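You operate a simulated robot arm through the tools that you are given. There is no shell and no other tool. Be economical: measure what you need, move in short steps, check, and stop when the job is done.

You are at the controls of a simulated robot arm. One attempt, no reset.

## Task
Set the grey fixture's stop to LONG, seat the brown cleat and tap both lips flat.
Fine: tighten the hand nut; use the black mallet and put it back; the other cleats stay.

Only the result counts: the job must be done as asked and must still hold three seconds after the hand-in. Knocking over, shifting, dropping, spilling or breaking anything else fails it.

## Robot
A 6-joint arm with a two-finger parallel gripper, fixed in place. Base frame: the origin is at the foot of the arm, x ahead of it, y to its left, z up. Readings come in mm, degrees, newtons and seconds.
With the tool pointing down near the work surface it reaches from about 360 to 820 mm from the base axis. Its first joint turns from -166.0 to 166.0 degrees. Payload 3.91 kg.
The tool frame sits at the grasp point between the pads (the TCP): z along the fingers, y along the line on which they close. The tips reach 30 mm beyond it. The gripper opens to 110 mm. The fingers are 20 mm wide and 10 mm thick; the gripper's body (48 by 112 mm) begins 55 mm behind the TCP.
Orientation is that of the tool frame in the base frame, as a unit quaternion [x, y, z, w]. With the fingers straight down and closing along the base's y, the tool's x points along the base's -x, its y along +y and its z along -z.

## Interface
- The arm moves only by the tool jog_arm. Its argument "targets" is a list of rows, each a list of 7 numbers: the turn, a rotation vector about the tool's x, y, z in units of 5 degrees (1.0 is 5 degrees), then the shift along the tool's x, y, z in units of 25 mm (1.0 is 25 mm), then the finger opening in m, from 0 to 0.11. In form: [[ax, ay, az, x, y, z, grip], ...]. A call has 1 to 10 rows; each row shifts and turns the commanded pose from where the row before left it, along the tool's axes as they then stand. A call with a number of a shift or a turn outside -1 to 1 is refused whole. Each row takes 0.2 s and may step no farther than 50 mm and 8.6 degrees from the row before; otherwise, or with a gripper value out of range, the whole call is refused. Where a pose cannot be reached the arm comes as near as it can. A force on the tool above 40 N (or 10 N above the force at the start of the call, whichever is more), or a blocked arm, ends the call early, and 0.2 s more pass. Each finger travels about 45 mm/s and halts on what it meets, pressing with about 33 N; the grip force reading is that of the motor and also rises with nothing between the fingers. The clock runs only during rows and for 0.2 s after the last one: add rows that do not move to give the fingers time. It gives the time, the measured TCP pose, the force on the tool (base axes), the opening and the grip force at its end, in the units of the frame above (readings bear some noise).
- Cameras (640 x 400 px; columns grow to the right, rows downward): "scene" is fixed at [399, 649.6, 1583.3]; the picture's right is [-0.86, 0.51, 0.00], its down [0.45, 0.77, -0.45] and it looks along [-0.23, -0.39, -0.89] (base axes); focal length 273 px, centre (320, 200). "wrist" rides on the gripper at [77, 7, -114] in the tool frame; the picture's right is [-0.09, 1.00, 0.00], its down [-0.80, -0.07, -0.59] and it looks along [-0.59, -0.05, 0.80] (tool axes); focal length 270 px, centre (320, 200). There is no depth. A picture from a camera that has moved, and an enlarged one, comes with that camera's place and axes in the base frame and with its lens.
- get_image(camera): a new picture of that camera. It takes no simulated time.
- slide_trunk(by): slides the trunk up (or, below 0, down) by that many mm; the arm rides with it, the base frame stays. It gives what a move gives, with no picture.
- close_up(camera, box): a new picture of the part [left, top, right, bottom] of that camera's present view, enlarged. It takes no simulated time.
- sign_off(): hands the job in; it is judged then, once.

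Go step by step. Nothing tells you positions but the pictures and the camera data: compare them with the known pose of the tool, close in by small moves and look again before you grip or let go. The budget is 120 turns and 84 pictures, counting those below and the enlarged ones. Unless the task says otherwise, let go and move clear before handing in, and close with one line.

The tools are called after ">>>" as a command line: name --pt "numbers of a row" for each row, then --argument value for the rest, lists and objects as JSON in quotes. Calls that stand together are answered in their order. jog_arm: Moves the arm, as the interface text tells. Its arguments: {"type":"object","properties":{"targets":{"type":"array"}},"required":["targets"]} The other tools are called the same way: slide_trunk (by) slides the trunk up or down; get_image (camera) takes a picture; close_up (camera, box) takes an enlarged picture of a part of a camera's view; sign_off () hands the job in.

At the start:

```text
time: 0.0
position: [51.3, 391.0, 1193.6]
orientation: [0.0, 1.0, 0.0, 0.0]
force: [0.5, 0.0, 1.1]
opening: 110.0
grasp_force: 0.1
trunk travel left (down, up): [-525.0, 85.0]
```

scene: 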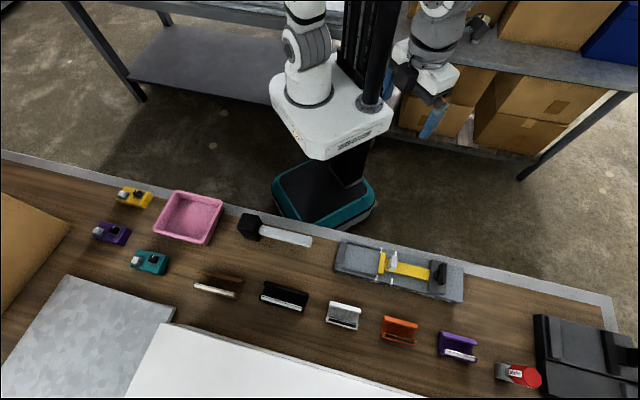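
wrist: 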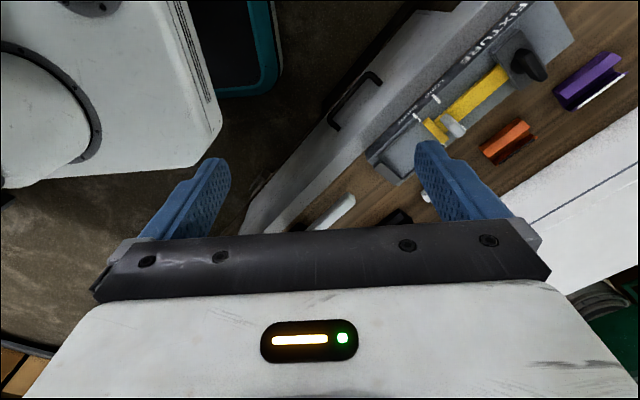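

I see the grey fixture with its yellow slider and dark knob, a row of cleats (brown, black, white, orange, purple), and the black mallet behind them. I'll look closer at each before I move.

>>> close_up --camera "scene" --box '[320, 220, 480, 320]'

>>> close_up --camera "scene" --box '[180, 200, 340, 320]'

>>> close_up --camera "wrist" --box '[360, 0, 640, 200]'

```text
4.00 times, centred on (400, 270) of scene
camera zoom: at [399.0, 649.6, 1583.3], right [-0.86, 0.51, 0.0], down [0.45, 0.77, -0.45], along [-0.23, -0.39, -0.89], focal length 1094 px, centre (0, -80)
```

zoom: 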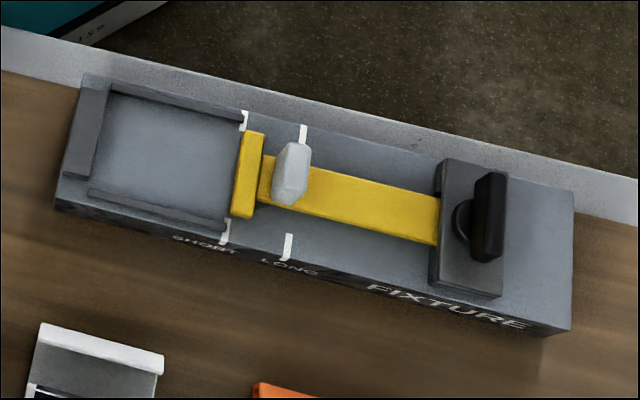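

```text
3.33 times, centred on (260, 260) of scene
camera zoom: at [399.0, 649.6, 1583.3], right [-0.86, 0.51, 0.0], down [0.45, 0.77, -0.45], along [-0.23, -0.39, -0.89], focal length 911 px, centre (520, 0)
```

zoom: 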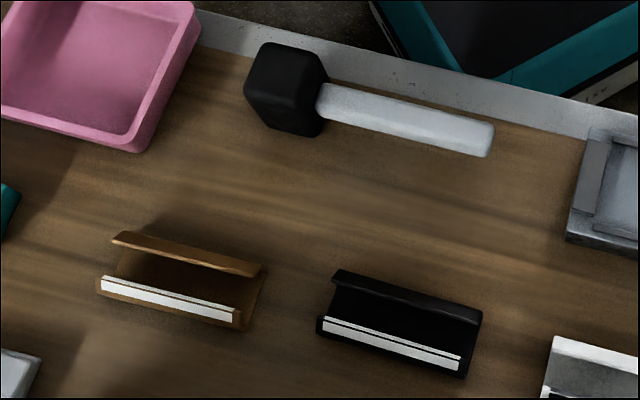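

```text
2.00 times, centred on (500, 100) of wrist
camera zoom: at [-27.9, 397.6, 1308.4], right [0.09, 1.0, 0.0], down [0.8, -0.07, 0.59], along [0.59, -0.05, -0.8], focal length 541 px, centre (-40, 400)
```

zoom: 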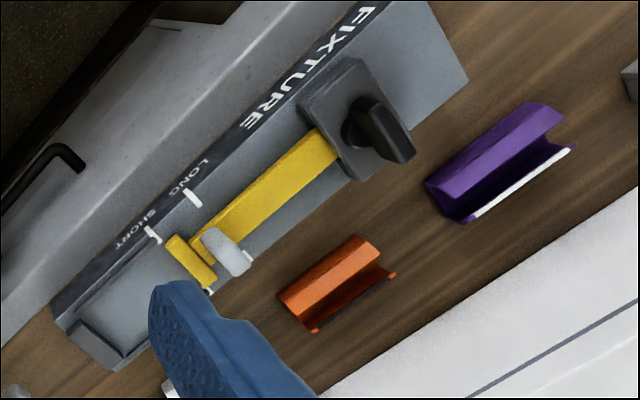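

The fixture and cleats line up at 45° to the base axes. I'll turn the wrist by -45° so its camera looks outward over the bench.

>>> jog_arm --pt "0 0 -1 0 0 0 0.11" --pt "0 0 -1 0 0 0 0.11" --pt "0 0 -1 0 0 0 0.11" --pt "0 0 -1 0 0 0 0.11" --pt "0 0 -1 0 0 0 0.11" --pt "0 0 -1 0 0 0 0.11" --pt "0 0 -1 0 0 0 0.11" --pt "0 0 -1 0 0 0 0.11" --pt "0 0 -1 0 0 0 0.11"

>>> get_image --camera "wrist"

```text
time: 2.0
position: [50.9, 391.6, 1194.2]
orientation: [-0.383, 0.924, 0.0, -0.001]
force: [-0.8, -0.7, 0.4]
opening: 110.4
grasp_force: 0.0
trunk travel left (down, up): [-525.0, 85.0]
```

```text
78 pictures are left
camera wrist: at [-10.2, 341.0, 1308.5], right [-0.64, 0.77, 0.0], down [0.62, 0.52, 0.59], along [0.46, 0.38, -0.8], focal length 270 px, centre (320, 200)
```

wrist: 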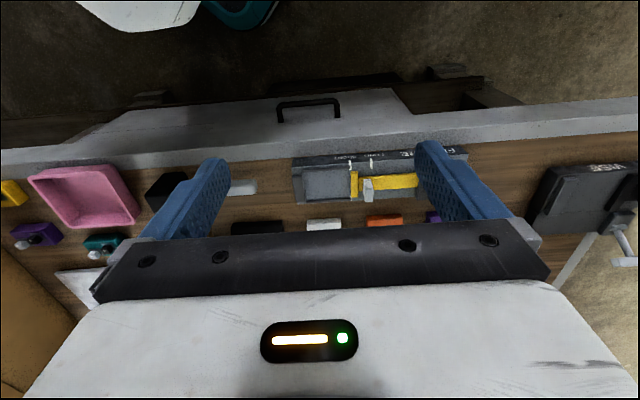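

The view is clear enough to move in. I'll go to just above the slider handle at about z = 990 for a closer look.

>>> jog_arm --pt "0 0 0 -1 0.4 0.6 0.11" --pt "0 0 0 -1 0.4 0.8 0.11" --pt "0 0 0 -1 0.4 1 0.11" --pt "0 0 0 -1 0.4 1 0.11" --pt "0 0 0 -1 0.4 1 0.11" --pt "0 0 0 -1 0.4 1 0.11" --pt "0 0 0 -1 0.4 1 0.11" --pt "0 0 0 -1 0.2 1 0.11"

>>> get_image --camera "wrist"

```text
time: 3.8
position: [139.9, 586.9, 1010.0]
orientation: [-0.383, 0.924, -0.001, 0.0]
force: [0.9, -0.5, 0.5]
opening: 109.7
grasp_force: 0.0
trunk travel left (down, up): [-525.0, 85.0]
```

```text
77 pictures are left
camera wrist: at [79.2, 536.3, 1123.6], right [-0.64, 0.77, 0.0], down [0.62, 0.52, 0.59], along [0.46, 0.38, -0.8], focal length 270 px, centre (320, 200)
```

wrist: 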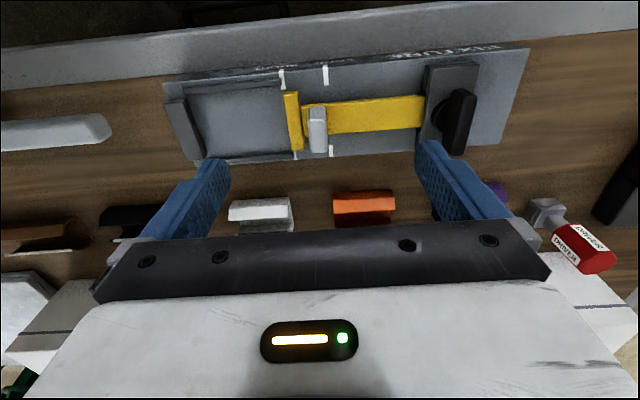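

>>> close_up --camera "wrist" --box '[150, 40, 350, 165]'

>>> close_up --camera "wrist" --box '[350, 40, 550, 165]'

```text
3.20 times, centred on (250, 102) of wrist
camera zoom: at [79.2, 536.3, 1123.6], right [-0.64, 0.77, 0.0], down [0.62, 0.52, 0.59], along [0.46, 0.38, -0.8], focal length 865 px, centre (544, 512)
```

zoom: 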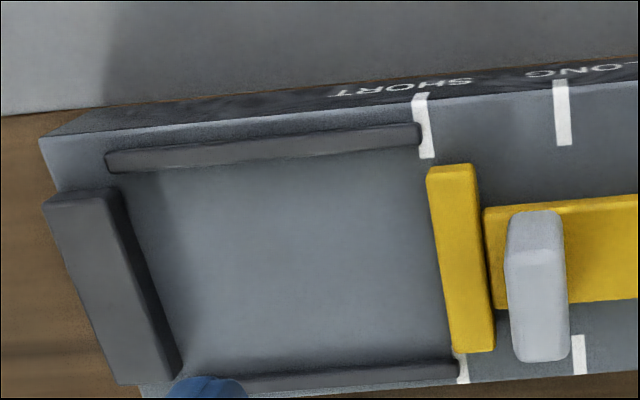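

```text
3.20 times, centred on (450, 102) of wrist
camera zoom: at [79.2, 536.3, 1123.6], right [-0.64, 0.77, 0.0], down [0.62, 0.52, 0.59], along [0.46, 0.38, -0.8], focal length 865 px, centre (-96, 512)
```

zoom: 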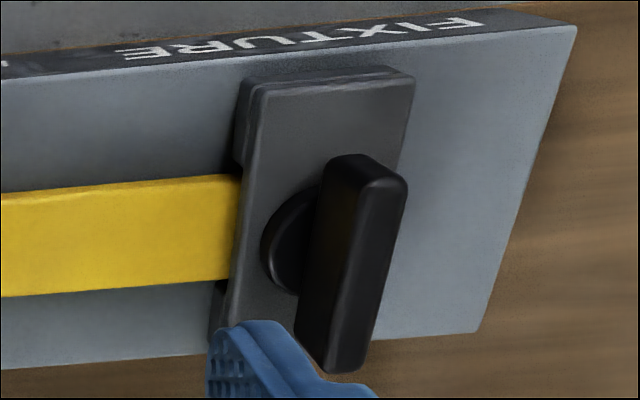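

The yellow head's face sits on SHORT and the LONG mark is about 42 mm toward the knob. Next I'll line up above the grey handle, part close the fingers and check.

>>> jog_arm --pt "0 0 0 -0.64 -0.1 0 0.05" --pt "0 0 0 0 0 1 0.05" --pt "0 0 0 0 0 1 0.05" --pt "0 0 0 0 0 1 0.05" --pt "0 0 0 0 0 0 0.05"

>>> get_image --camera "wrist"

>>> close_up --camera "scene" --box '[320, 220, 480, 320]'

```text
time: 5.0
position: [153.1, 593.5, 934.7]
orientation: [-0.383, 0.924, 0.001, 0.001]
force: [-0.2, 0.2, 0.3]
opening: 50.2
grasp_force: 0.1
trunk travel left (down, up): [-525.0, 85.0]
```

```text
74 pictures are left
camera wrist: at [91.2, 544.8, 1048.3], right [-0.64, 0.77, 0.0], down [0.62, 0.52, 0.59], along [0.46, 0.38, -0.8], focal length 270 px, centre (320, 200)
```

wrist: 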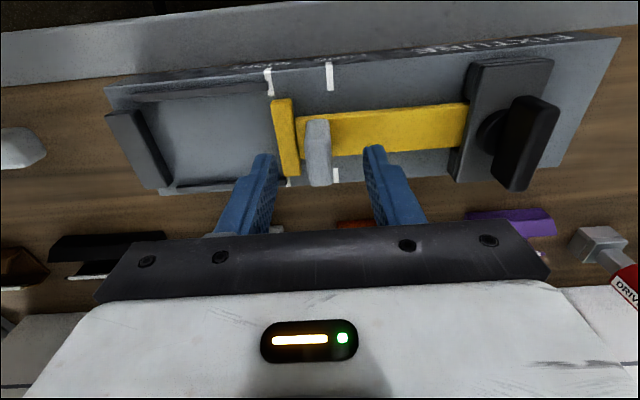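

```text
4.00 times, centred on (400, 270) of scene
camera zoom: at [399.0, 649.6, 1583.3], right [-0.86, 0.51, 0.0], down [0.45, 0.77, -0.45], along [-0.23, -0.39, -0.89], focal length 1094 px, centre (0, -80)
```

zoom: 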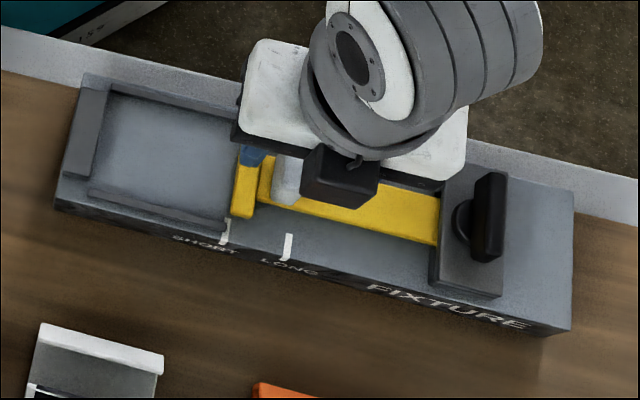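

The handle sits centrally between the fingers. I'll go down a little and close on it.

>>> jog_arm --pt "0 0 0 -0.16 0 0.6 0.05" --pt "0 0 0 0 0 0.6 0.05" --pt "0 0 0 0 0 0 0.005" --pt "0 0 0 0 0 0 0.005" --pt "0 0 0 0 0 0 0.005" --pt "0 0 0 0 0 0 0.005"

>>> close_up --camera "wrist" --box '[200, 30, 440, 220]'

```text
time: 6.4
position: [154.6, 597.7, 904.2]
orientation: [-0.382, 0.924, 0.0, 0.001]
force: [-0.6, 0.2, -1.9]
opening: 16.0
grasp_force: 45.3
trunk travel left (down, up): [-525.0, 85.0]
```

```text
2.11 times, centred on (320, 125) of wrist
camera zoom: at [93.8, 547.6, 1018.2], right [-0.64, 0.77, 0.0], down [0.62, 0.52, 0.59], along [0.46, 0.38, -0.8], focal length 569 px, centre (320, 358)
```

zoom: 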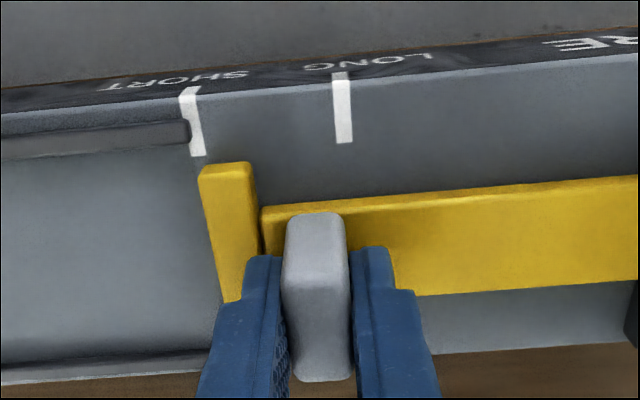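

The handle is gripped at 16 mm across. I'll slide it 42 mm toward LONG in small steps.

>>> jog_arm --pt "0 0 0 0 0.28 0 0.005" --pt "0 0 0 0 0.28 0 0.005" --pt "0 0 0 0 0.28 0 0.005" --pt "0 0 0 0 0.28 0 0.005" --pt "0 0 0 0 0.28 0 0.005" --pt "0 0 0 0 0.27 0 0.005" --pt "0 0 0 0 0 0 0.005"

>>> get_image --camera "wrist"

```text
time: 8.0
position: [127.3, 625.2, 903.3]
orientation: [-0.383, 0.924, -0.001, 0.0]
force: [5.8, -16.4, -4.1]
opening: 15.3
grasp_force: 44.6
trunk travel left (down, up): [-525.0, 85.0]
```

```text
71 pictures are left
camera wrist: at [65.8, 575.9, 1018.3], right [-0.64, 0.77, 0.0], down [0.62, 0.52, 0.59], along [0.46, 0.38, -0.8], focal length 270 px, centre (320, 200)
```

wrist: 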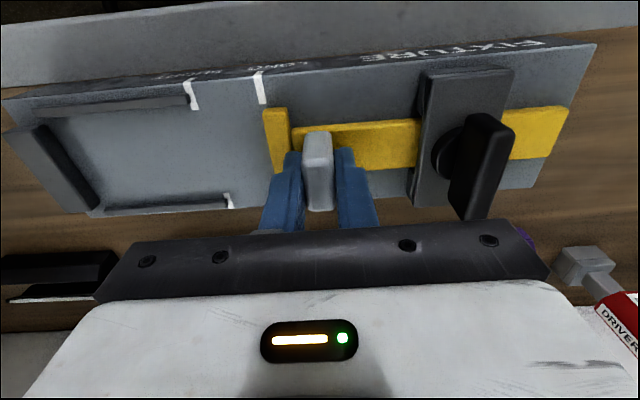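

>>> close_up --camera "wrist" --box '[220, 50, 380, 220]'

>>> close_up --camera "scene" --box '[350, 230, 450, 300]'

```text
2.35 times, centred on (300, 135) of wrist
camera zoom: at [65.8, 575.9, 1018.3], right [-0.64, 0.77, 0.0], down [0.62, 0.52, 0.59], along [0.46, 0.38, -0.8], focal length 636 px, centre (367, 353)
```

zoom: 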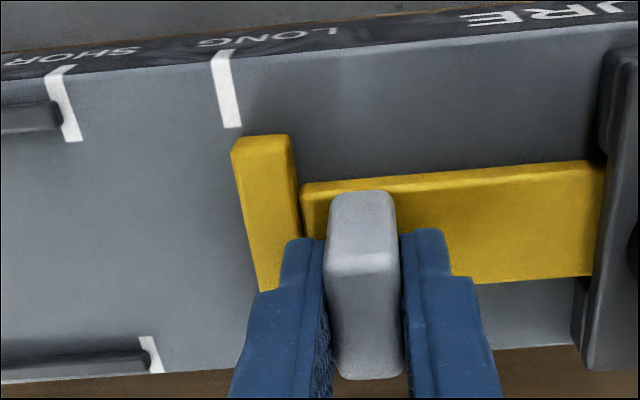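

```text
5.71 times, centred on (400, 265) of scene
camera zoom: at [399.0, 649.6, 1583.3], right [-0.86, 0.51, 0.0], down [0.45, 0.77, -0.45], along [-0.23, -0.39, -0.89], focal length 1562 px, centre (-137, -171)
```

zoom: 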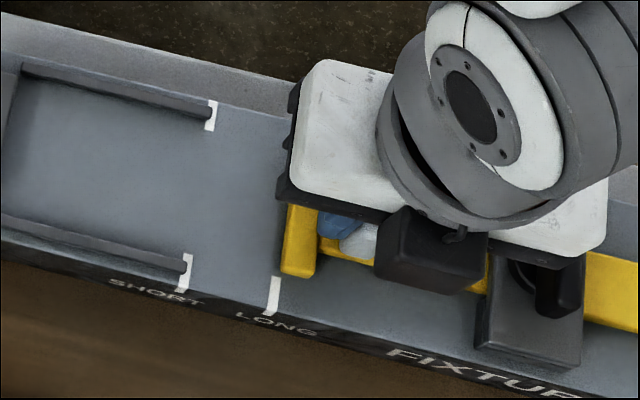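

The head's face is about 1 mm short of LONG compared with how it sat at SHORT. I'll nudge it 1.25 mm and check.

>>> jog_arm --pt "0 0 0 0 0.05 0 0.005" --pt "0 0 0 0 0 0 0.005"

>>> close_up --camera "wrist" --box '[200, 30, 440, 220]'

```text
time: 8.6
position: [127.4, 626.0, 904.7]
orientation: [-0.382, 0.924, -0.001, -0.001]
force: [11.8, -26.2, -7.4]
opening: 15.5
grasp_force: 44.6
trunk travel left (down, up): [-525.0, 85.0]
```

```text
2.11 times, centred on (320, 125) of wrist
camera zoom: at [65.7, 576.1, 1018.4], right [-0.64, 0.77, 0.0], down [0.62, 0.52, 0.59], along [0.46, 0.38, -0.81], focal length 569 px, centre (320, 358)
```

zoom: 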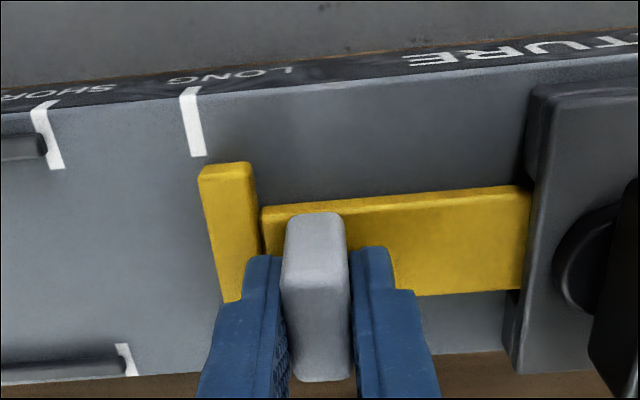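

The LONG mark and head now match the SHORT picture exactly. I'll release the handle, rise and move over the black wing nut.

>>> jog_arm --pt "0 0 0 0 0 0 0.04" --pt "0 0 0 0 0 0 0.04" --pt "0 0 0 0 0 -0.8 0.04" --pt "0 0 0 0 0 -1 0.05" --pt "0 0 0 0 0 -1 0.07" --pt "0 0 0 0 1 -0.4 0.07" --pt "0 0 0 0 1 0 0.07" --pt "0 0 0 0 1 0 0.07" --pt "0 0 0 0 0.3 0 0.07"

>>> get_image --camera "wrist"

>>> close_up --camera "scene" --box '[320, 220, 480, 320]'

```text
time: 10.6
position: [65.2, 685.5, 982.9]
orientation: [-0.382, 0.924, 0.0, 0.0]
force: [-0.8, -0.3, 0.1]
opening: 70.2
grasp_force: 0.1
trunk travel left (down, up): [-525.0, 85.0]
```

```text
67 pictures are left
camera wrist: at [4.8, 636.7, 1098.3], right [-0.64, 0.77, 0.0], down [0.62, 0.52, 0.59], along [0.46, 0.38, -0.8], focal length 270 px, centre (320, 200)
```

wrist: 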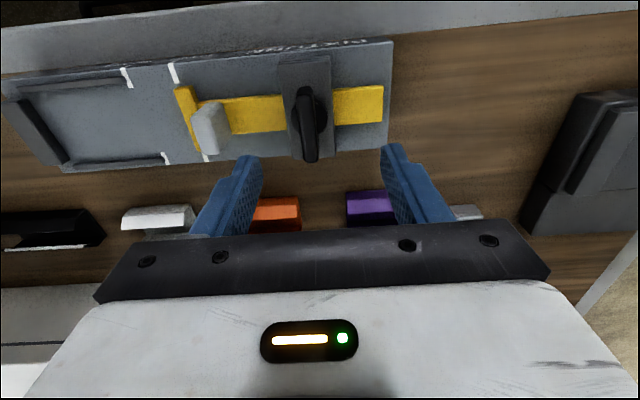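

```text
4.00 times, centred on (400, 270) of scene
camera zoom: at [399.0, 649.6, 1583.3], right [-0.86, 0.51, 0.0], down [0.45, 0.77, -0.45], along [-0.23, -0.39, -0.89], focal length 1094 px, centre (0, -80)
```

zoom: 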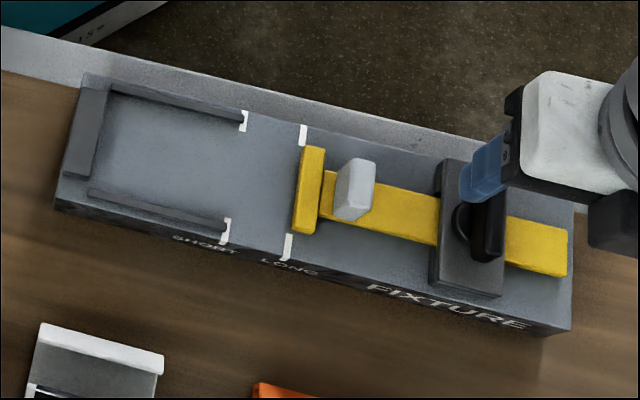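

>>> close_up --camera "wrist" --box '[250, 40, 410, 170]'

```text
3.08 times, centred on (330, 105) of wrist
camera zoom: at [4.8, 636.7, 1098.3], right [-0.64, 0.77, 0.0], down [0.62, 0.52, 0.59], along [0.46, 0.38, -0.8], focal length 832 px, centre (289, 492)
```

zoom: 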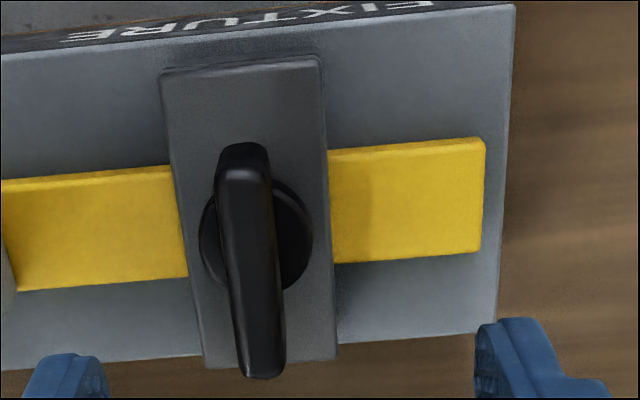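

The nut's axis is at about s = 432, r = 529 (along and outward from the bench), and its wing top is near z = 905. I'll centre on it, come down and close on the wing.

>>> jog_arm --pt "0 0 0 0.05 -0.28 0.7 0.06" --pt "0 0 0 0 0 1 0.05" --pt "0 0 0 0 0 0.95 0.05" --pt "0 0 0 0 0 0 0.002" --pt "0 0 0 0 0 0 0.002" --pt "0 0 0 0 0 0 0.002" --pt "0 0 0 0 0 0 0.002"

>>> close_up --camera "wrist" --box '[200, 30, 440, 220]'

```text
time: 12.2
position: [70.6, 680.3, 917.8]
orientation: [-0.382, 0.924, -0.001, -0.001]
force: [9.6, -13.3, -4.6]
opening: 28.1
grasp_force: 44.8
trunk travel left (down, up): [-525.0, 85.0]
```

```text
2.11 times, centred on (320, 125) of wrist
camera zoom: at [10.5, 630.5, 1031.1], right [-0.64, 0.77, 0.0], down [0.62, 0.52, 0.59], along [0.46, 0.38, -0.81], focal length 569 px, centre (320, 358)
```

zoom: 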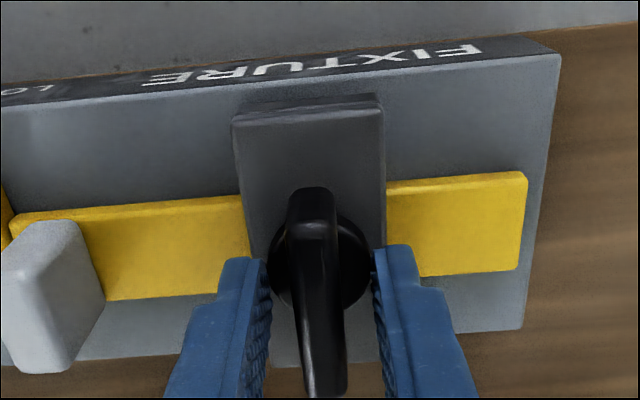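

The fingers stopped at 28 mm, on the round hub rather than the wing. I'll open, rise 10 mm and grip the wing.

>>> jog_arm --pt "0 0 0 0 0 0 0.05" --pt "0 0 0 0 0 0 0.05" --pt "0 0 0 0 -0.05 -0.4 0.05" --pt "0 0 0 0 0 0 0.002" --pt "0 0 0 0 0 0 0.002" --pt "0 0 0 0 0 0 0.002" --pt "0 0 0 0 0 0 0.002"

>>> close_up --camera "wrist" --box '[200, 30, 440, 220]'

```text
time: 13.8
position: [72.4, 680.8, 927.6]
orientation: [-0.382, 0.924, 0.0, 0.0]
force: [3.1, -3.6, 1.2]
opening: 11.8
grasp_force: 45.0
trunk travel left (down, up): [-525.0, 85.0]
```

```text
2.11 times, centred on (320, 125) of wrist
camera zoom: at [11.0, 630.7, 1041.9], right [-0.64, 0.77, 0.0], down [0.62, 0.52, 0.59], along [0.46, 0.38, -0.8], focal length 569 px, centre (320, 358)
```

zoom: 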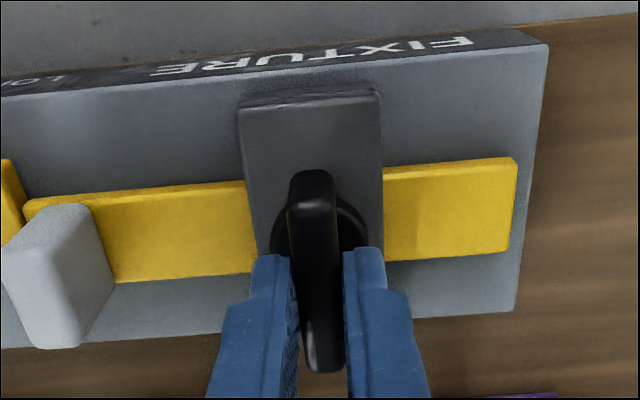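

The wing is gripped at 11.8 mm, but I'm about 4 mm too far out from its axis. I'll re-centre before turning.

>>> jog_arm --pt "0 0 0 0 0 0 0.025" --pt "0 0 0 0.16 -0.03 0 0.025" --pt "0 0 0 0 0 0 0.002" --pt "0 0 0 0 0 0 0.002" --pt "0 0 0 0 0 0 0.002" --pt "0 0 1 0 0 0 0.002" --pt "0 0 1 0 0 0 0.002" --pt "0 0 1 0 0 0 0.002" --pt "0 0 0 0 0 0 0.002"

>>> close_up --camera "wrist" --box '[200, 30, 440, 220]'

```text
time: 15.8
position: [68.6, 677.9, 927.1]
orientation: [-0.259, 0.966, 0.0, 0.0]
force: [-2.2, 8.6, 0.6]
opening: 11.7
grasp_force: 45.1
trunk travel left (down, up): [-525.0, 85.0]
```

```text
2.11 times, centred on (320, 125) of wrist
camera zoom: at [-3.1, 645.1, 1041.8], right [-0.42, 0.91, 0.0], down [0.73, 0.34, 0.59], along [0.54, 0.25, -0.8], focal length 569 px, centre (320, 358)
```

zoom: 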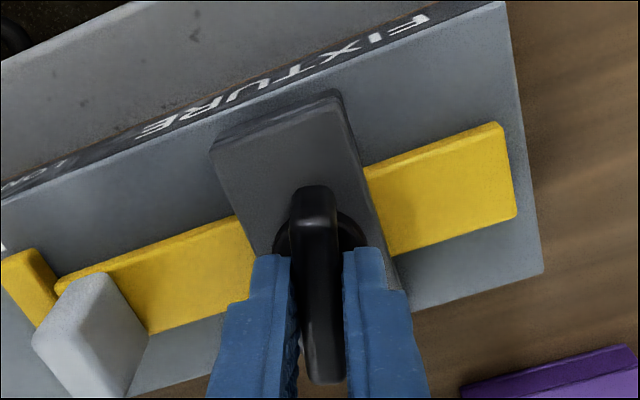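

The nut turns with the gripper. I'll keep turning clockwise as seen from above.

>>> jog_arm --pt "0 0 1 0 0 0 0.002" --pt "0 0 1 0 0 0 0.002" --pt "0 0 1 0 0 0 0.002" --pt "0 0 1 0 0 0 0.002" --pt "0 0 1 0 0 0 0.002" --pt "0 0 1 0 0 0 0.002" --pt "0 0 0 0 0 0 0.002"

>>> close_up --camera "wrist" --box '[200, 30, 440, 220]'

```text
time: 17.4
position: [69.5, 678.8, 927.8]
orientation: [0.0, 1.0, 0.0, 0.0]
force: [-3.7, 22.5, 5.5]
opening: 11.6
grasp_force: 44.7
trunk travel left (down, up): [-525.0, 85.0]
```

```text
2.11 times, centred on (320, 125) of wrist
camera zoom: at [-10.3, 685.3, 1041.8], right [0.09, 1.0, 0.0], down [0.8, -0.07, 0.59], along [0.59, -0.05, -0.8], focal length 569 px, centre (320, 358)
```

zoom: 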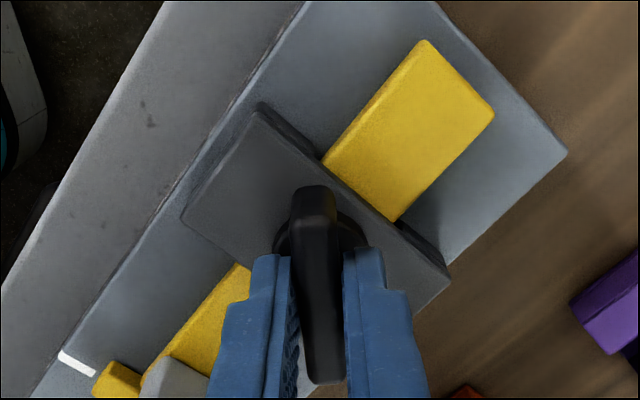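

>>> jog_arm --pt "0 0 0 0 0.12 0 0.002" --pt "0 0 1 0 0 0 0.002" --pt "0 0 1 0 0 0 0.002" --pt "0 0 1 0 0 0 0.002" --pt "0 0 1 0 0 0 0.002" --pt "0 0 0 0 0 0 0.002"

>>> close_up --camera "wrist" --box '[200, 30, 440, 220]'

```text
time: 18.8
position: [68.2, 679.3, 927.6]
orientation: [0.173, 0.985, -0.001, 0.0]
force: [-4.7, 2.0, 2.5]
opening: 11.7
grasp_force: 44.8
trunk travel left (down, up): [-525.0, 85.0]
```

```text
2.11 times, centred on (320, 125) of wrist
camera zoom: at [-3.2, 712.1, 1041.7], right [0.42, 0.91, 0.0], down [0.73, -0.34, 0.6], along [0.54, -0.25, -0.8], focal length 569 px, centre (320, 358)
```

zoom: 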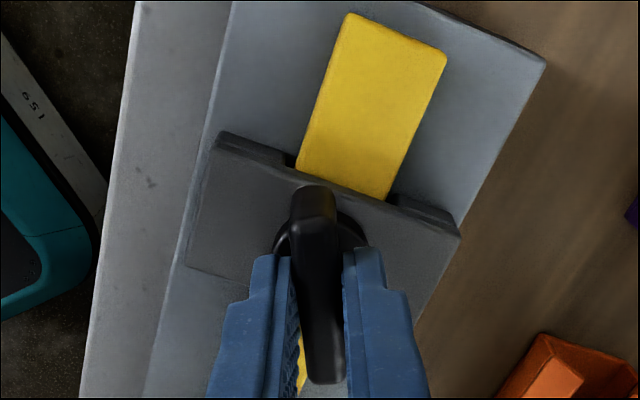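

>>> jog_arm --pt "0 0 1 0 0 0 0.002" --pt "0 0 1 0 0 0 0.002" --pt "0 0 1 0 0 0 0.002" --pt "0 0 1 0 0 0 0.002" --pt "0 0 1 0 0 0 0.002" --pt "0 0 0 0 0 0 0.002"

>>> close_up --camera "wrist" --box '[200, 30, 440, 220]'

```text
time: 20.2
position: [68.7, 680.1, 927.8]
orientation: [0.382, 0.924, 0.0, 0.0]
force: [-1.6, 6.1, -0.4]
opening: 11.8
grasp_force: 45.0
trunk travel left (down, up): [-525.0, 85.0]
```

```text
2.11 times, centred on (320, 125) of wrist
camera zoom: at [17.7, 739.3, 1041.7], right [0.77, 0.64, 0.0], down [0.52, -0.62, 0.6], along [0.38, -0.46, -0.8], focal length 569 px, centre (320, 358)
```

zoom: 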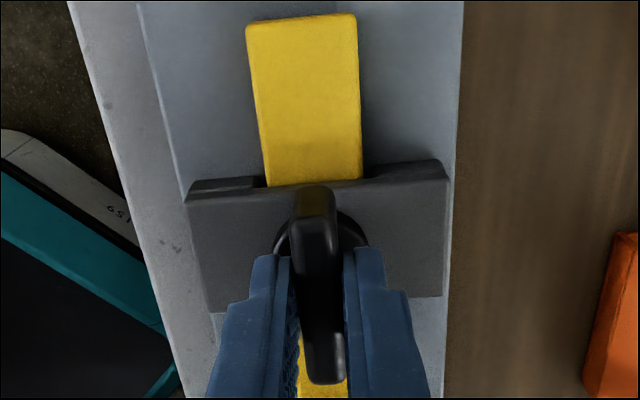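

Quarter of a turn done with no sign of an end stop yet. I'll carry on.

>>> jog_arm --pt "0 0 1 0 0 0 0.002" --pt "0 0 1 0 0 0 0.002" --pt "0 0 1 0 0 0 0.002" --pt "0 0 1 0 0 0 0.002" --pt "0 0 1 0 0 0 0.002" --pt "0 0 1 0 0 0 0.002" --pt "0 0 0 0 0 0 0.002"

>>> close_up --camera "wrist" --box '[200, 30, 440, 220]'

```text
time: 21.8
position: [69.2, 680.0, 928.3]
orientation: [0.608, 0.794, 0.0, 0.0]
force: [1.9, 4.3, 1.6]
opening: 24.0
grasp_force: 45.2
trunk travel left (down, up): [-525.0, 85.0]
```

```text
2.11 times, centred on (320, 125) of wrist
camera zoom: at [54.1, 755.9, 1041.8], right [0.98, 0.17, 0.0], down [0.14, -0.79, 0.59], along [0.1, -0.59, -0.8], focal length 569 px, centre (320, 358)
```

zoom: 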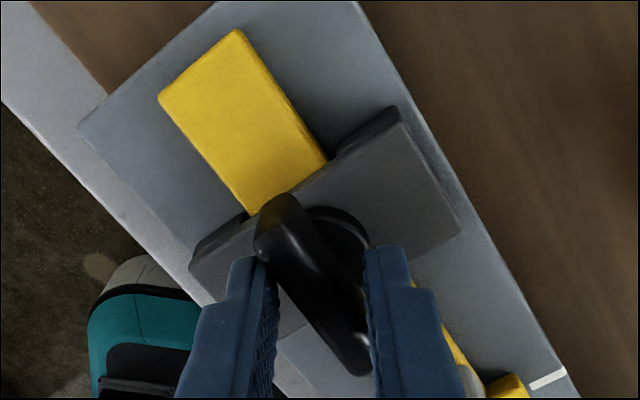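

The wing now stays in line with the slide while the fingers slipped around it, so the nut has hit its stop and is tight. I'll release, rise and turn the tool to +45°.

>>> jog_arm --pt "0 0 0 0 0 0 0.06" --pt "0 0 0 0 0 0 0.06" --pt "0 0 0 0 0 -1 0.06" --pt "0 0 -1 0 0 -1 0.08" --pt "0 0 -1 0 0 -1 0.08" --pt "0 0 -1 0 0 -1 0.1" --pt "0 0 -1 0 0 -1 0.11" --pt "0 0 -1 -1 0 -0.5 0.11" --pt "0 0 -1 -1 0 0 0.11" --pt "0 0 0 -1 0 0 0.11"

>>> jog_arm --pt "0 0 0 -1 0.4 0 0.11" --pt "0 0 0 -1 0.4 0 0.11" --pt "0 0 0 -1 0.4 0 0.11" --pt "0 0 0 -1 0.4 0 0.11" --pt "0 0 0 -1 0.4 0 0.11" --pt "0 0 0 -1 0.4 0 0.11" --pt "0 0 0 -1 0.4 0 0.11" --pt "0 0 0 -1 0.4 0 0.11" --pt "0 0 0 -1 0.4 0 0.11" --pt "0 0 0 -1 0.4 0 0.11"

>>> close_up --camera "scene" --box '[320, 220, 480, 320]'

>>> get_image --camera "wrist"

```text
time: 24.0
position: [117.4, 622.7, 1065.0]
orientation: [0.382, 0.924, -0.001, 0.0]
force: [0.1, -0.4, 0.5]
opening: 110.0
grasp_force: 0.2
trunk travel left (down, up): [-525.0, 85.0]
```

```text
time: 26.2
position: [365.5, 514.5, 1063.2]
orientation: [0.383, 0.924, -0.001, -0.001]
force: [0.8, 0.4, 0.5]
opening: 110.0
grasp_force: 0.1
trunk travel left (down, up): [-525.0, 85.0]
```

```text
4.00 times, centred on (400, 270) of scene
camera zoom: at [399.0, 649.6, 1583.3], right [-0.86, 0.51, 0.0], down [0.45, 0.77, -0.45], along [-0.23, -0.39, -0.89], focal length 1094 px, centre (0, -80)
```

zoom: 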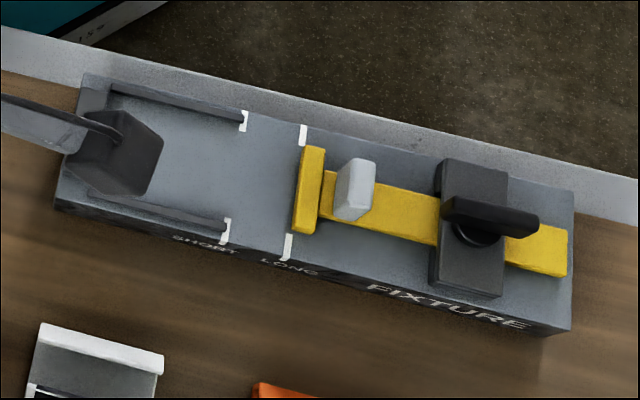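

```text
56 pictures are left
camera wrist: at [314.3, 574.5, 1178.5], right [0.77, 0.64, 0.0], down [0.52, -0.62, 0.59], along [0.38, -0.46, -0.8], focal length 270 px, centre (320, 200)
```

wrist: 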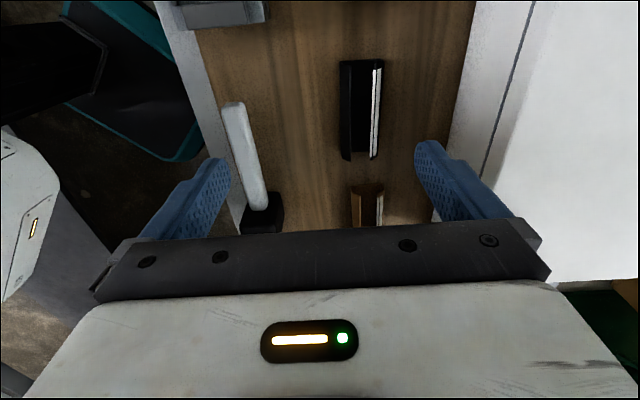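

The nut is in its tight position and the stop has not moved. I'll move on to the brown cleat.

>>> jog_arm --pt "0 0 0 -1 0.4 0 0.11" --pt "0 0 0 -1 0.4 0 0.11" --pt "0 0 0 -1 0.4 0.5 0.11" --pt "0 0 0 -1 0.4 0.5 0.11" --pt "0 0 0 -1 0.4 0.5 0.11" --pt "0 0 0 -1 0.4 0.5 0.11"

>>> get_image --camera "wrist"

>>> close_up --camera "wrist" --box '[230, 50, 430, 230]'

```text
time: 27.6
position: [515.2, 452.3, 1014.6]
orientation: [0.383, 0.924, 0.0, 0.0]
force: [0.6, 0.1, 0.0]
opening: 110.0
grasp_force: 0.1
trunk travel left (down, up): [-525.0, 85.0]
```

```text
55 pictures are left
camera wrist: at [462.9, 511.2, 1128.6], right [0.77, 0.64, 0.0], down [0.52, -0.62, 0.59], along [0.38, -0.46, -0.8], focal length 270 px, centre (320, 200)
```

wrist: 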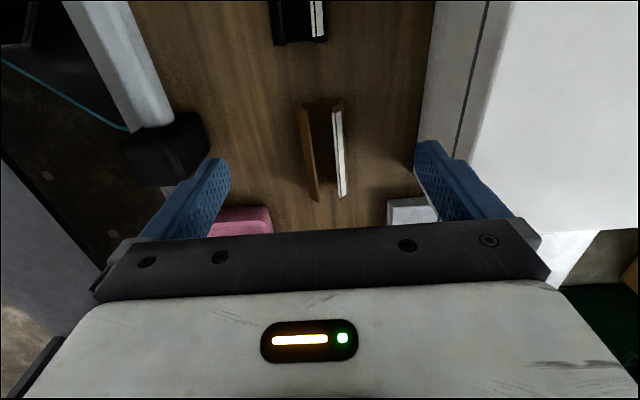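

```text
2.22 times, centred on (330, 140) of wrist
camera zoom: at [462.9, 511.2, 1128.6], right [0.77, 0.64, 0.0], down [0.52, -0.62, 0.59], along [0.38, -0.46, -0.8], focal length 601 px, centre (298, 333)
```

zoom: 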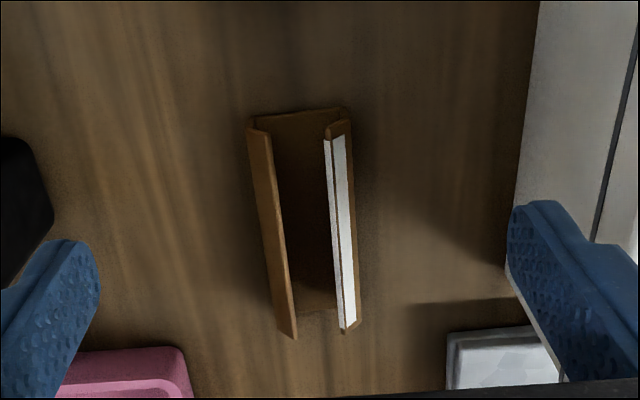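

The cleat is a channel with two long lips, running along the bench direction. I'll go lower to measure it.

>>> jog_arm --pt "0 0 0 -0.6 -0.2 1 0.11" --pt "0 0 0 -0.6 -0.2 1 0.11" --pt "0 0 0 -0.4 0 0.8 0.11"

>>> close_up --camera "wrist" --box '[220, 50, 420, 230]'

>>> close_up --camera "scene" --box '[180, 260, 260, 310]'

```text
time: 28.4
position: [535.0, 415.9, 944.5]
orientation: [0.383, 0.924, 0.0, 0.0]
force: [0.0, -0.3, 0.5]
opening: 110.0
grasp_force: 0.0
trunk travel left (down, up): [-525.0, 85.0]
```

```text
2.22 times, centred on (320, 140) of wrist
camera zoom: at [483.3, 475.6, 1059.0], right [0.77, 0.64, 0.0], down [0.52, -0.62, 0.59], along [0.38, -0.46, -0.8], focal length 601 px, centre (320, 333)
```

zoom: 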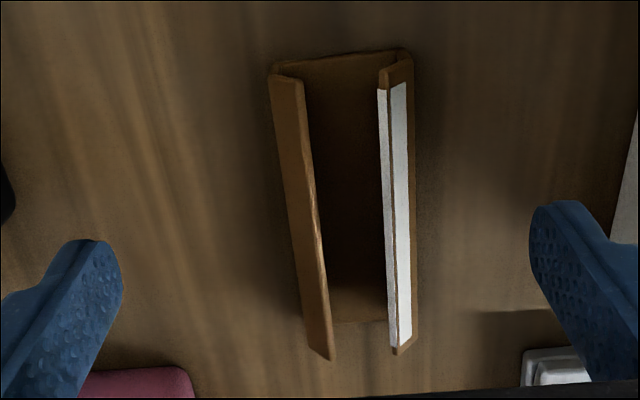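

```text
8.00 times, centred on (220, 285) of scene
camera zoom: at [399.0, 649.6, 1583.3], right [-0.86, 0.51, 0.0], down [0.45, 0.77, -0.45], along [-0.23, -0.39, -0.89], focal length 2187 px, centre (1120, -480)
```

zoom: 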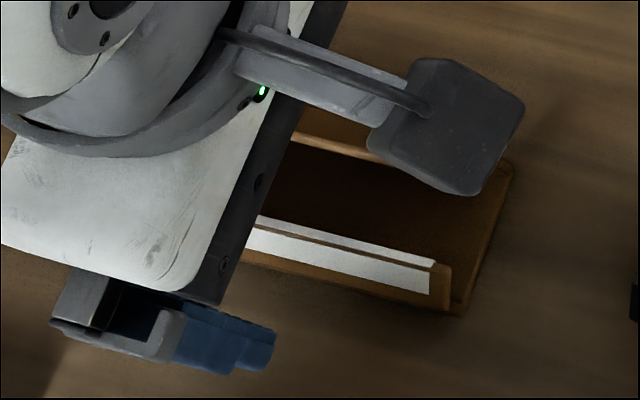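

The brown cleat measures about 118 × 51 mm, centred at s = -115, r = 681, with its lips leaning inward to z ≈ 850. I'll check the fixture's pocket more precisely before I grip.

>>> close_up --camera "scene" --box '[325, 230, 405, 290]'

```text
6.67 times, centred on (365, 260) of scene
camera zoom: at [399.0, 649.6, 1583.3], right [-0.86, 0.51, 0.0], down [0.45, 0.77, -0.45], along [-0.23, -0.39, -0.89], focal length 1823 px, centre (20, -200)
```

zoom: 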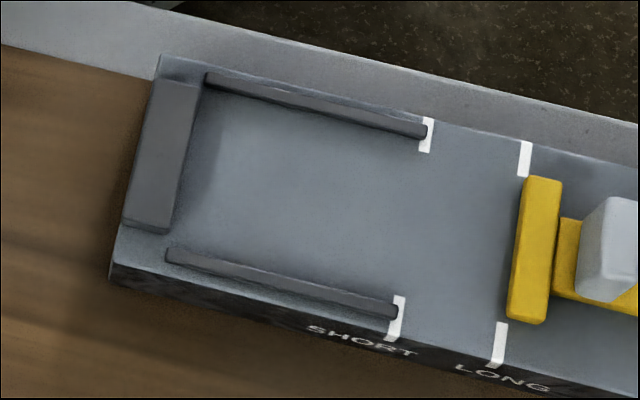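

The pocket is about 131 mm long (s 192 to 323) and 67 mm wide, with a floor near z = 858. I need a sharper look at the near end of the cleat.

>>> close_up --camera "wrist" --box '[290, 150, 380, 220]'

>>> close_up --camera "wrist" --box '[290, 60, 370, 110]'

```text
5.71 times, centred on (335, 185) of wrist
camera zoom: at [483.3, 475.6, 1059.0], right [0.77, 0.64, 0.0], down [0.52, -0.62, 0.59], along [0.38, -0.46, -0.8], focal length 1544 px, centre (234, 286)
```

zoom: 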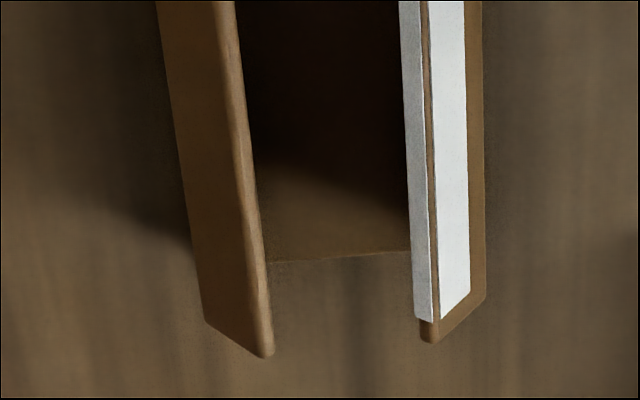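

```text
8.00 times, centred on (330, 85) of wrist
camera zoom: at [483.3, 475.6, 1059.0], right [0.77, 0.64, 0.0], down [0.52, -0.62, 0.59], along [0.38, -0.46, -0.8], focal length 2162 px, centre (240, 1120)
```

zoom: 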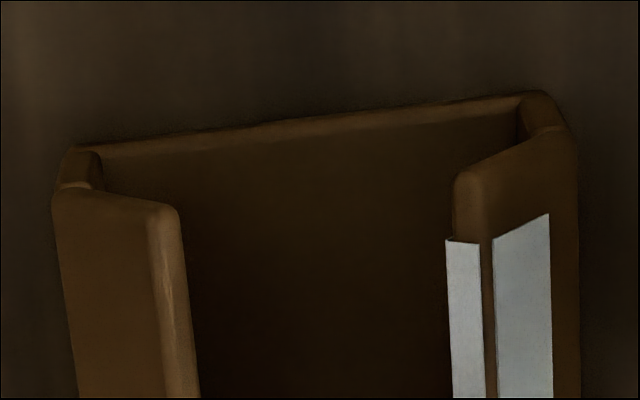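

The cleat has vertical side walls to z ≈ 840, with the lips above leaning in at about 45°. I'll grip those walls near the +s end, so the fingers will clear the pocket rails later.

>>> jog_arm --pt "0 0 0 0.41 0.4 0.5 0.08" --pt "0 0 0 0 0 1 0.08" --pt "0 0 0 0 0 1 0.08" --pt "0 0 0 0 0 0.5 0.08" --pt "0 0 0 0 0 0.46 0.08"

>>> get_image --camera "wrist"

```text
time: 29.6
position: [534.9, 431.4, 858.4]
orientation: [0.382, 0.924, 0.0, 0.0]
force: [0.4, -0.9, -0.1]
opening: 80.0
grasp_force: 0.0
trunk travel left (down, up): [-525.0, 85.0]
```

```text
48 pictures are left
camera wrist: at [483.0, 490.9, 972.2], right [0.77, 0.64, 0.0], down [0.52, -0.62, 0.59], along [0.38, -0.46, -0.8], focal length 270 px, centre (320, 200)
```

wrist: 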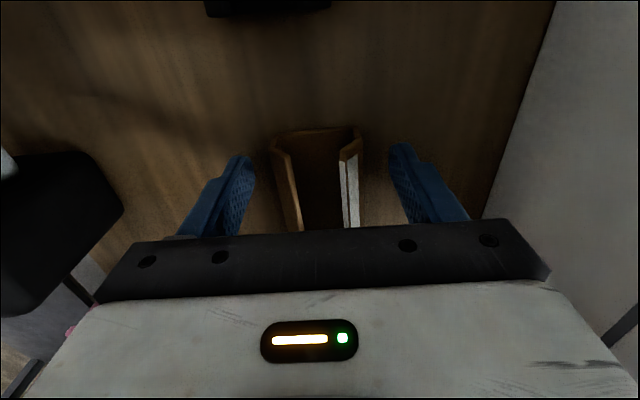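

The cleat is centred between the fingers. I'll close and lift slightly.

>>> jog_arm --pt "0 0 0 0 0 0.04 0.04" --pt "0 0 0 0 0 0 0.04" --pt "0 0 0 0 0 0 0.04" --pt "0 0 0 0 0 0 0.04" --pt "0 0 0 0 0 0 0.04"

>>> jog_arm --pt "0 0 0 0 0 -0.5 0.04" --pt "0 0 0 0 0 -0.7 0.04" --pt "0 0 0 0 0 0 0.04"

>>> get_image --camera "wrist"

>>> close_up --camera "scene" --box '[160, 240, 320, 340]'

```text
time: 30.8
position: [534.3, 431.2, 856.6]
orientation: [0.384, 0.924, 0.0, 0.0]
force: [-0.2, 0.5, 0.6]
opening: 50.2
grasp_force: 32.9
trunk travel left (down, up): [-525.0, 85.0]
```

```text
time: 31.6
position: [534.3, 432.2, 887.2]
orientation: [0.383, 0.924, 0.0, 0.001]
force: [-0.3, 0.7, -0.2]
opening: 50.5
grasp_force: 32.9
trunk travel left (down, up): [-525.0, 85.0]
```

```text
47 pictures are left
camera wrist: at [483.1, 490.4, 1001.8], right [0.77, 0.64, 0.0], down [0.52, -0.62, 0.59], along [0.38, -0.46, -0.8], focal length 270 px, centre (320, 200)
```

wrist: 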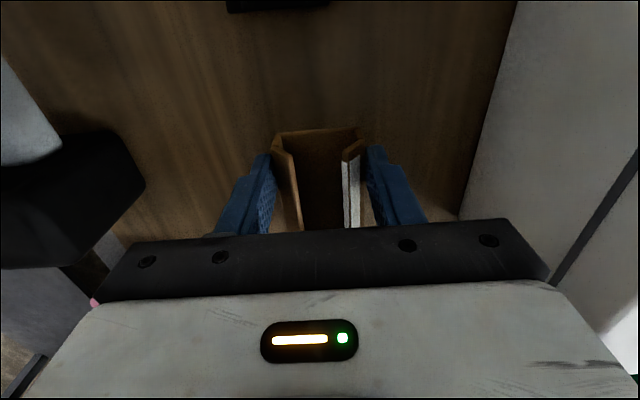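

```text
4.00 times, centred on (240, 290) of scene
camera zoom: at [399.0, 649.6, 1583.3], right [-0.86, 0.51, 0.0], down [0.45, 0.77, -0.45], along [-0.23, -0.39, -0.89], focal length 1094 px, centre (640, -160)
```

zoom: 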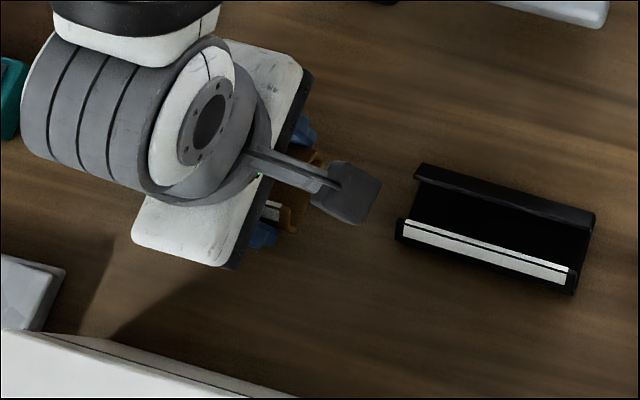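

The cleat is held securely. I'll lift it and carry it over to the fixture.

>>> jog_arm --pt "0 0 0 0 0 -1 0.04" --pt "0 0 0 0 0 -1 0.04" --pt "0 0 0 0 0 -1 0.04" --pt "0 0 0 0 0 -1 0.04" --pt "0 0 0 0.9 -0.4 0 0.04" --pt "0 0 0 0.9 -0.4 0 0.04" --pt "0 0 0 0.9 -0.4 0 0.04" --pt "0 0 0 0.9 -0.4 0 0.04" --pt "0 0 0 0.9 -0.4 0 0.04" --pt "0 0 0 0.9 -0.4 0 0.04"

>>> jog_arm --pt "0 0 0 0.9 -0.4 0 0.04" --pt "0 0 0 0.9 -0.4 0 0.04" --pt "0 0 0 0.9 -0.4 0 0.04" --pt "0 0 0 0.9 -0.4 0 0.04" --pt "0 0 0 0.9 -0.4 0 0.04" --pt "0 0 0 0.9 -0.4 0 0.04" --pt "0 0 0 0.9 -0.4 0 0.04" --pt "0 0 0 0.9 -0.4 0 0.04" --pt "0 0 0 0.9 -0.4 0 0.04" --pt "0 0 0 0 0 0 0.04"

```text
time: 33.8
position: [396.0, 484.9, 988.5]
orientation: [0.383, 0.924, 0.001, 0.0]
force: [0.6, 0.0, -0.8]
opening: 50.1
grasp_force: 33.3
trunk travel left (down, up): [-525.0, 85.0]
```

```text
time: 36.0
position: [189.2, 563.7, 988.0]
orientation: [0.382, 0.924, 0.0, 0.001]
force: [0.0, -0.2, -0.3]
opening: 50.3
grasp_force: 32.6
trunk travel left (down, up): [-525.0, 85.0]
```

>>> jog_arm --pt "0 0 0 0.7 -0.06 0.5 0.04" --pt "0 0 0 0.7 -0.06 0.5 0.04" --pt "0 0 0 0 0 0.5 0.04" --pt "0 0 0 0 0 0 0.04"

>>> get_image --camera "wrist"

>>> close_up --camera "scene" --box '[320, 220, 480, 320]'

```text
time: 37.0
position: [163.2, 587.3, 950.1]
orientation: [0.383, 0.924, 0.0, 0.0]
force: [0.5, 0.1, -0.7]
opening: 50.0
grasp_force: 33.2
trunk travel left (down, up): [-525.0, 85.0]
```

```text
45 pictures are left
camera wrist: at [110.8, 646.0, 1064.4], right [0.77, 0.64, 0.0], down [0.52, -0.62, 0.59], along [0.38, -0.46, -0.8], focal length 270 px, centre (320, 200)
```

wrist: 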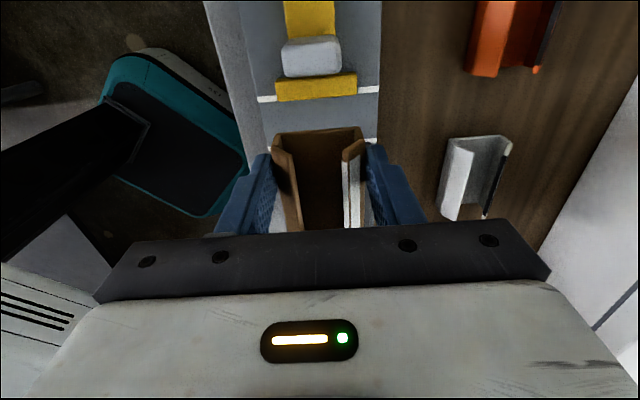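

```text
4.00 times, centred on (400, 270) of scene
camera zoom: at [399.0, 649.6, 1583.3], right [-0.86, 0.51, 0.0], down [0.45, 0.77, -0.45], along [-0.23, -0.39, -0.89], focal length 1094 px, centre (0, -80)
```

zoom: 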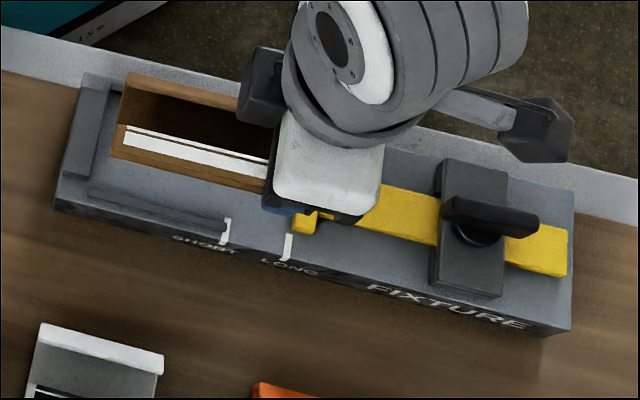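

The cleat hovers centred over the pocket, with about 6 mm clear at each end. I'll lower it gently.

>>> jog_arm --pt "0 0 0 -0.04 0 0.6 0.04" --pt "0 0 0 0 0 0.6 0.04" --pt "0 0 0 0 0 0.5 0.04" --pt "0 0 0 0 0 0.2 0.04" --pt "0 0 0 0 0 0 0.04"

>>> close_up --camera "scene" --box '[325, 230, 425, 300]'

>>> get_image --camera "wrist"

```text
time: 38.2
position: [164.0, 585.1, 903.2]
orientation: [0.383, 0.924, -0.001, 0.0]
force: [0.1, 0.1, -0.5]
opening: 50.1
grasp_force: 32.8
trunk travel left (down, up): [-525.0, 85.0]
```

```text
5.71 times, centred on (375, 265) of scene
camera zoom: at [399.0, 649.6, 1583.3], right [-0.86, 0.51, 0.0], down [0.45, 0.77, -0.45], along [-0.23, -0.39, -0.89], focal length 1562 px, centre (6, -171)
```

zoom: 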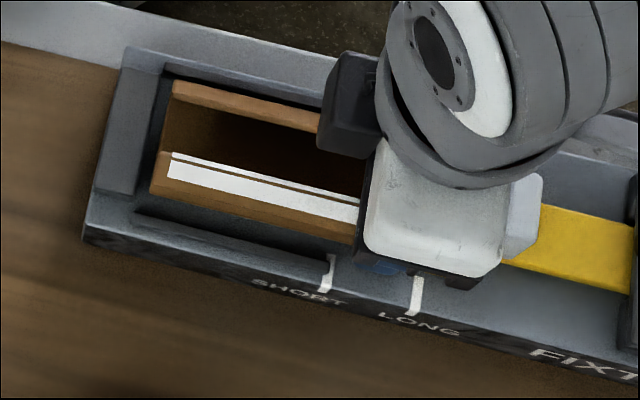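

```text
42 pictures are left
camera wrist: at [112.0, 645.0, 1016.7], right [0.77, 0.64, 0.0], down [0.52, -0.62, 0.59], along [0.38, -0.46, -0.8], focal length 270 px, centre (320, 200)
```

wrist: 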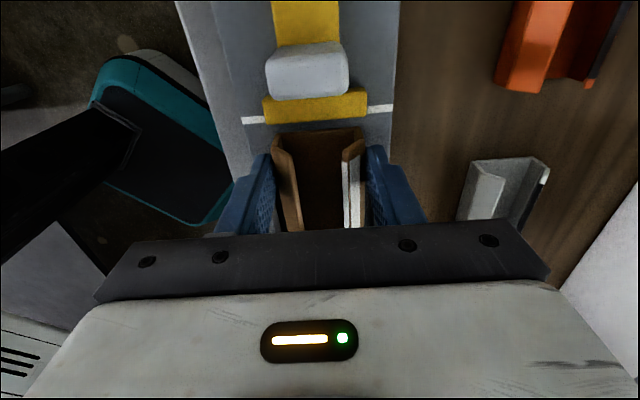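

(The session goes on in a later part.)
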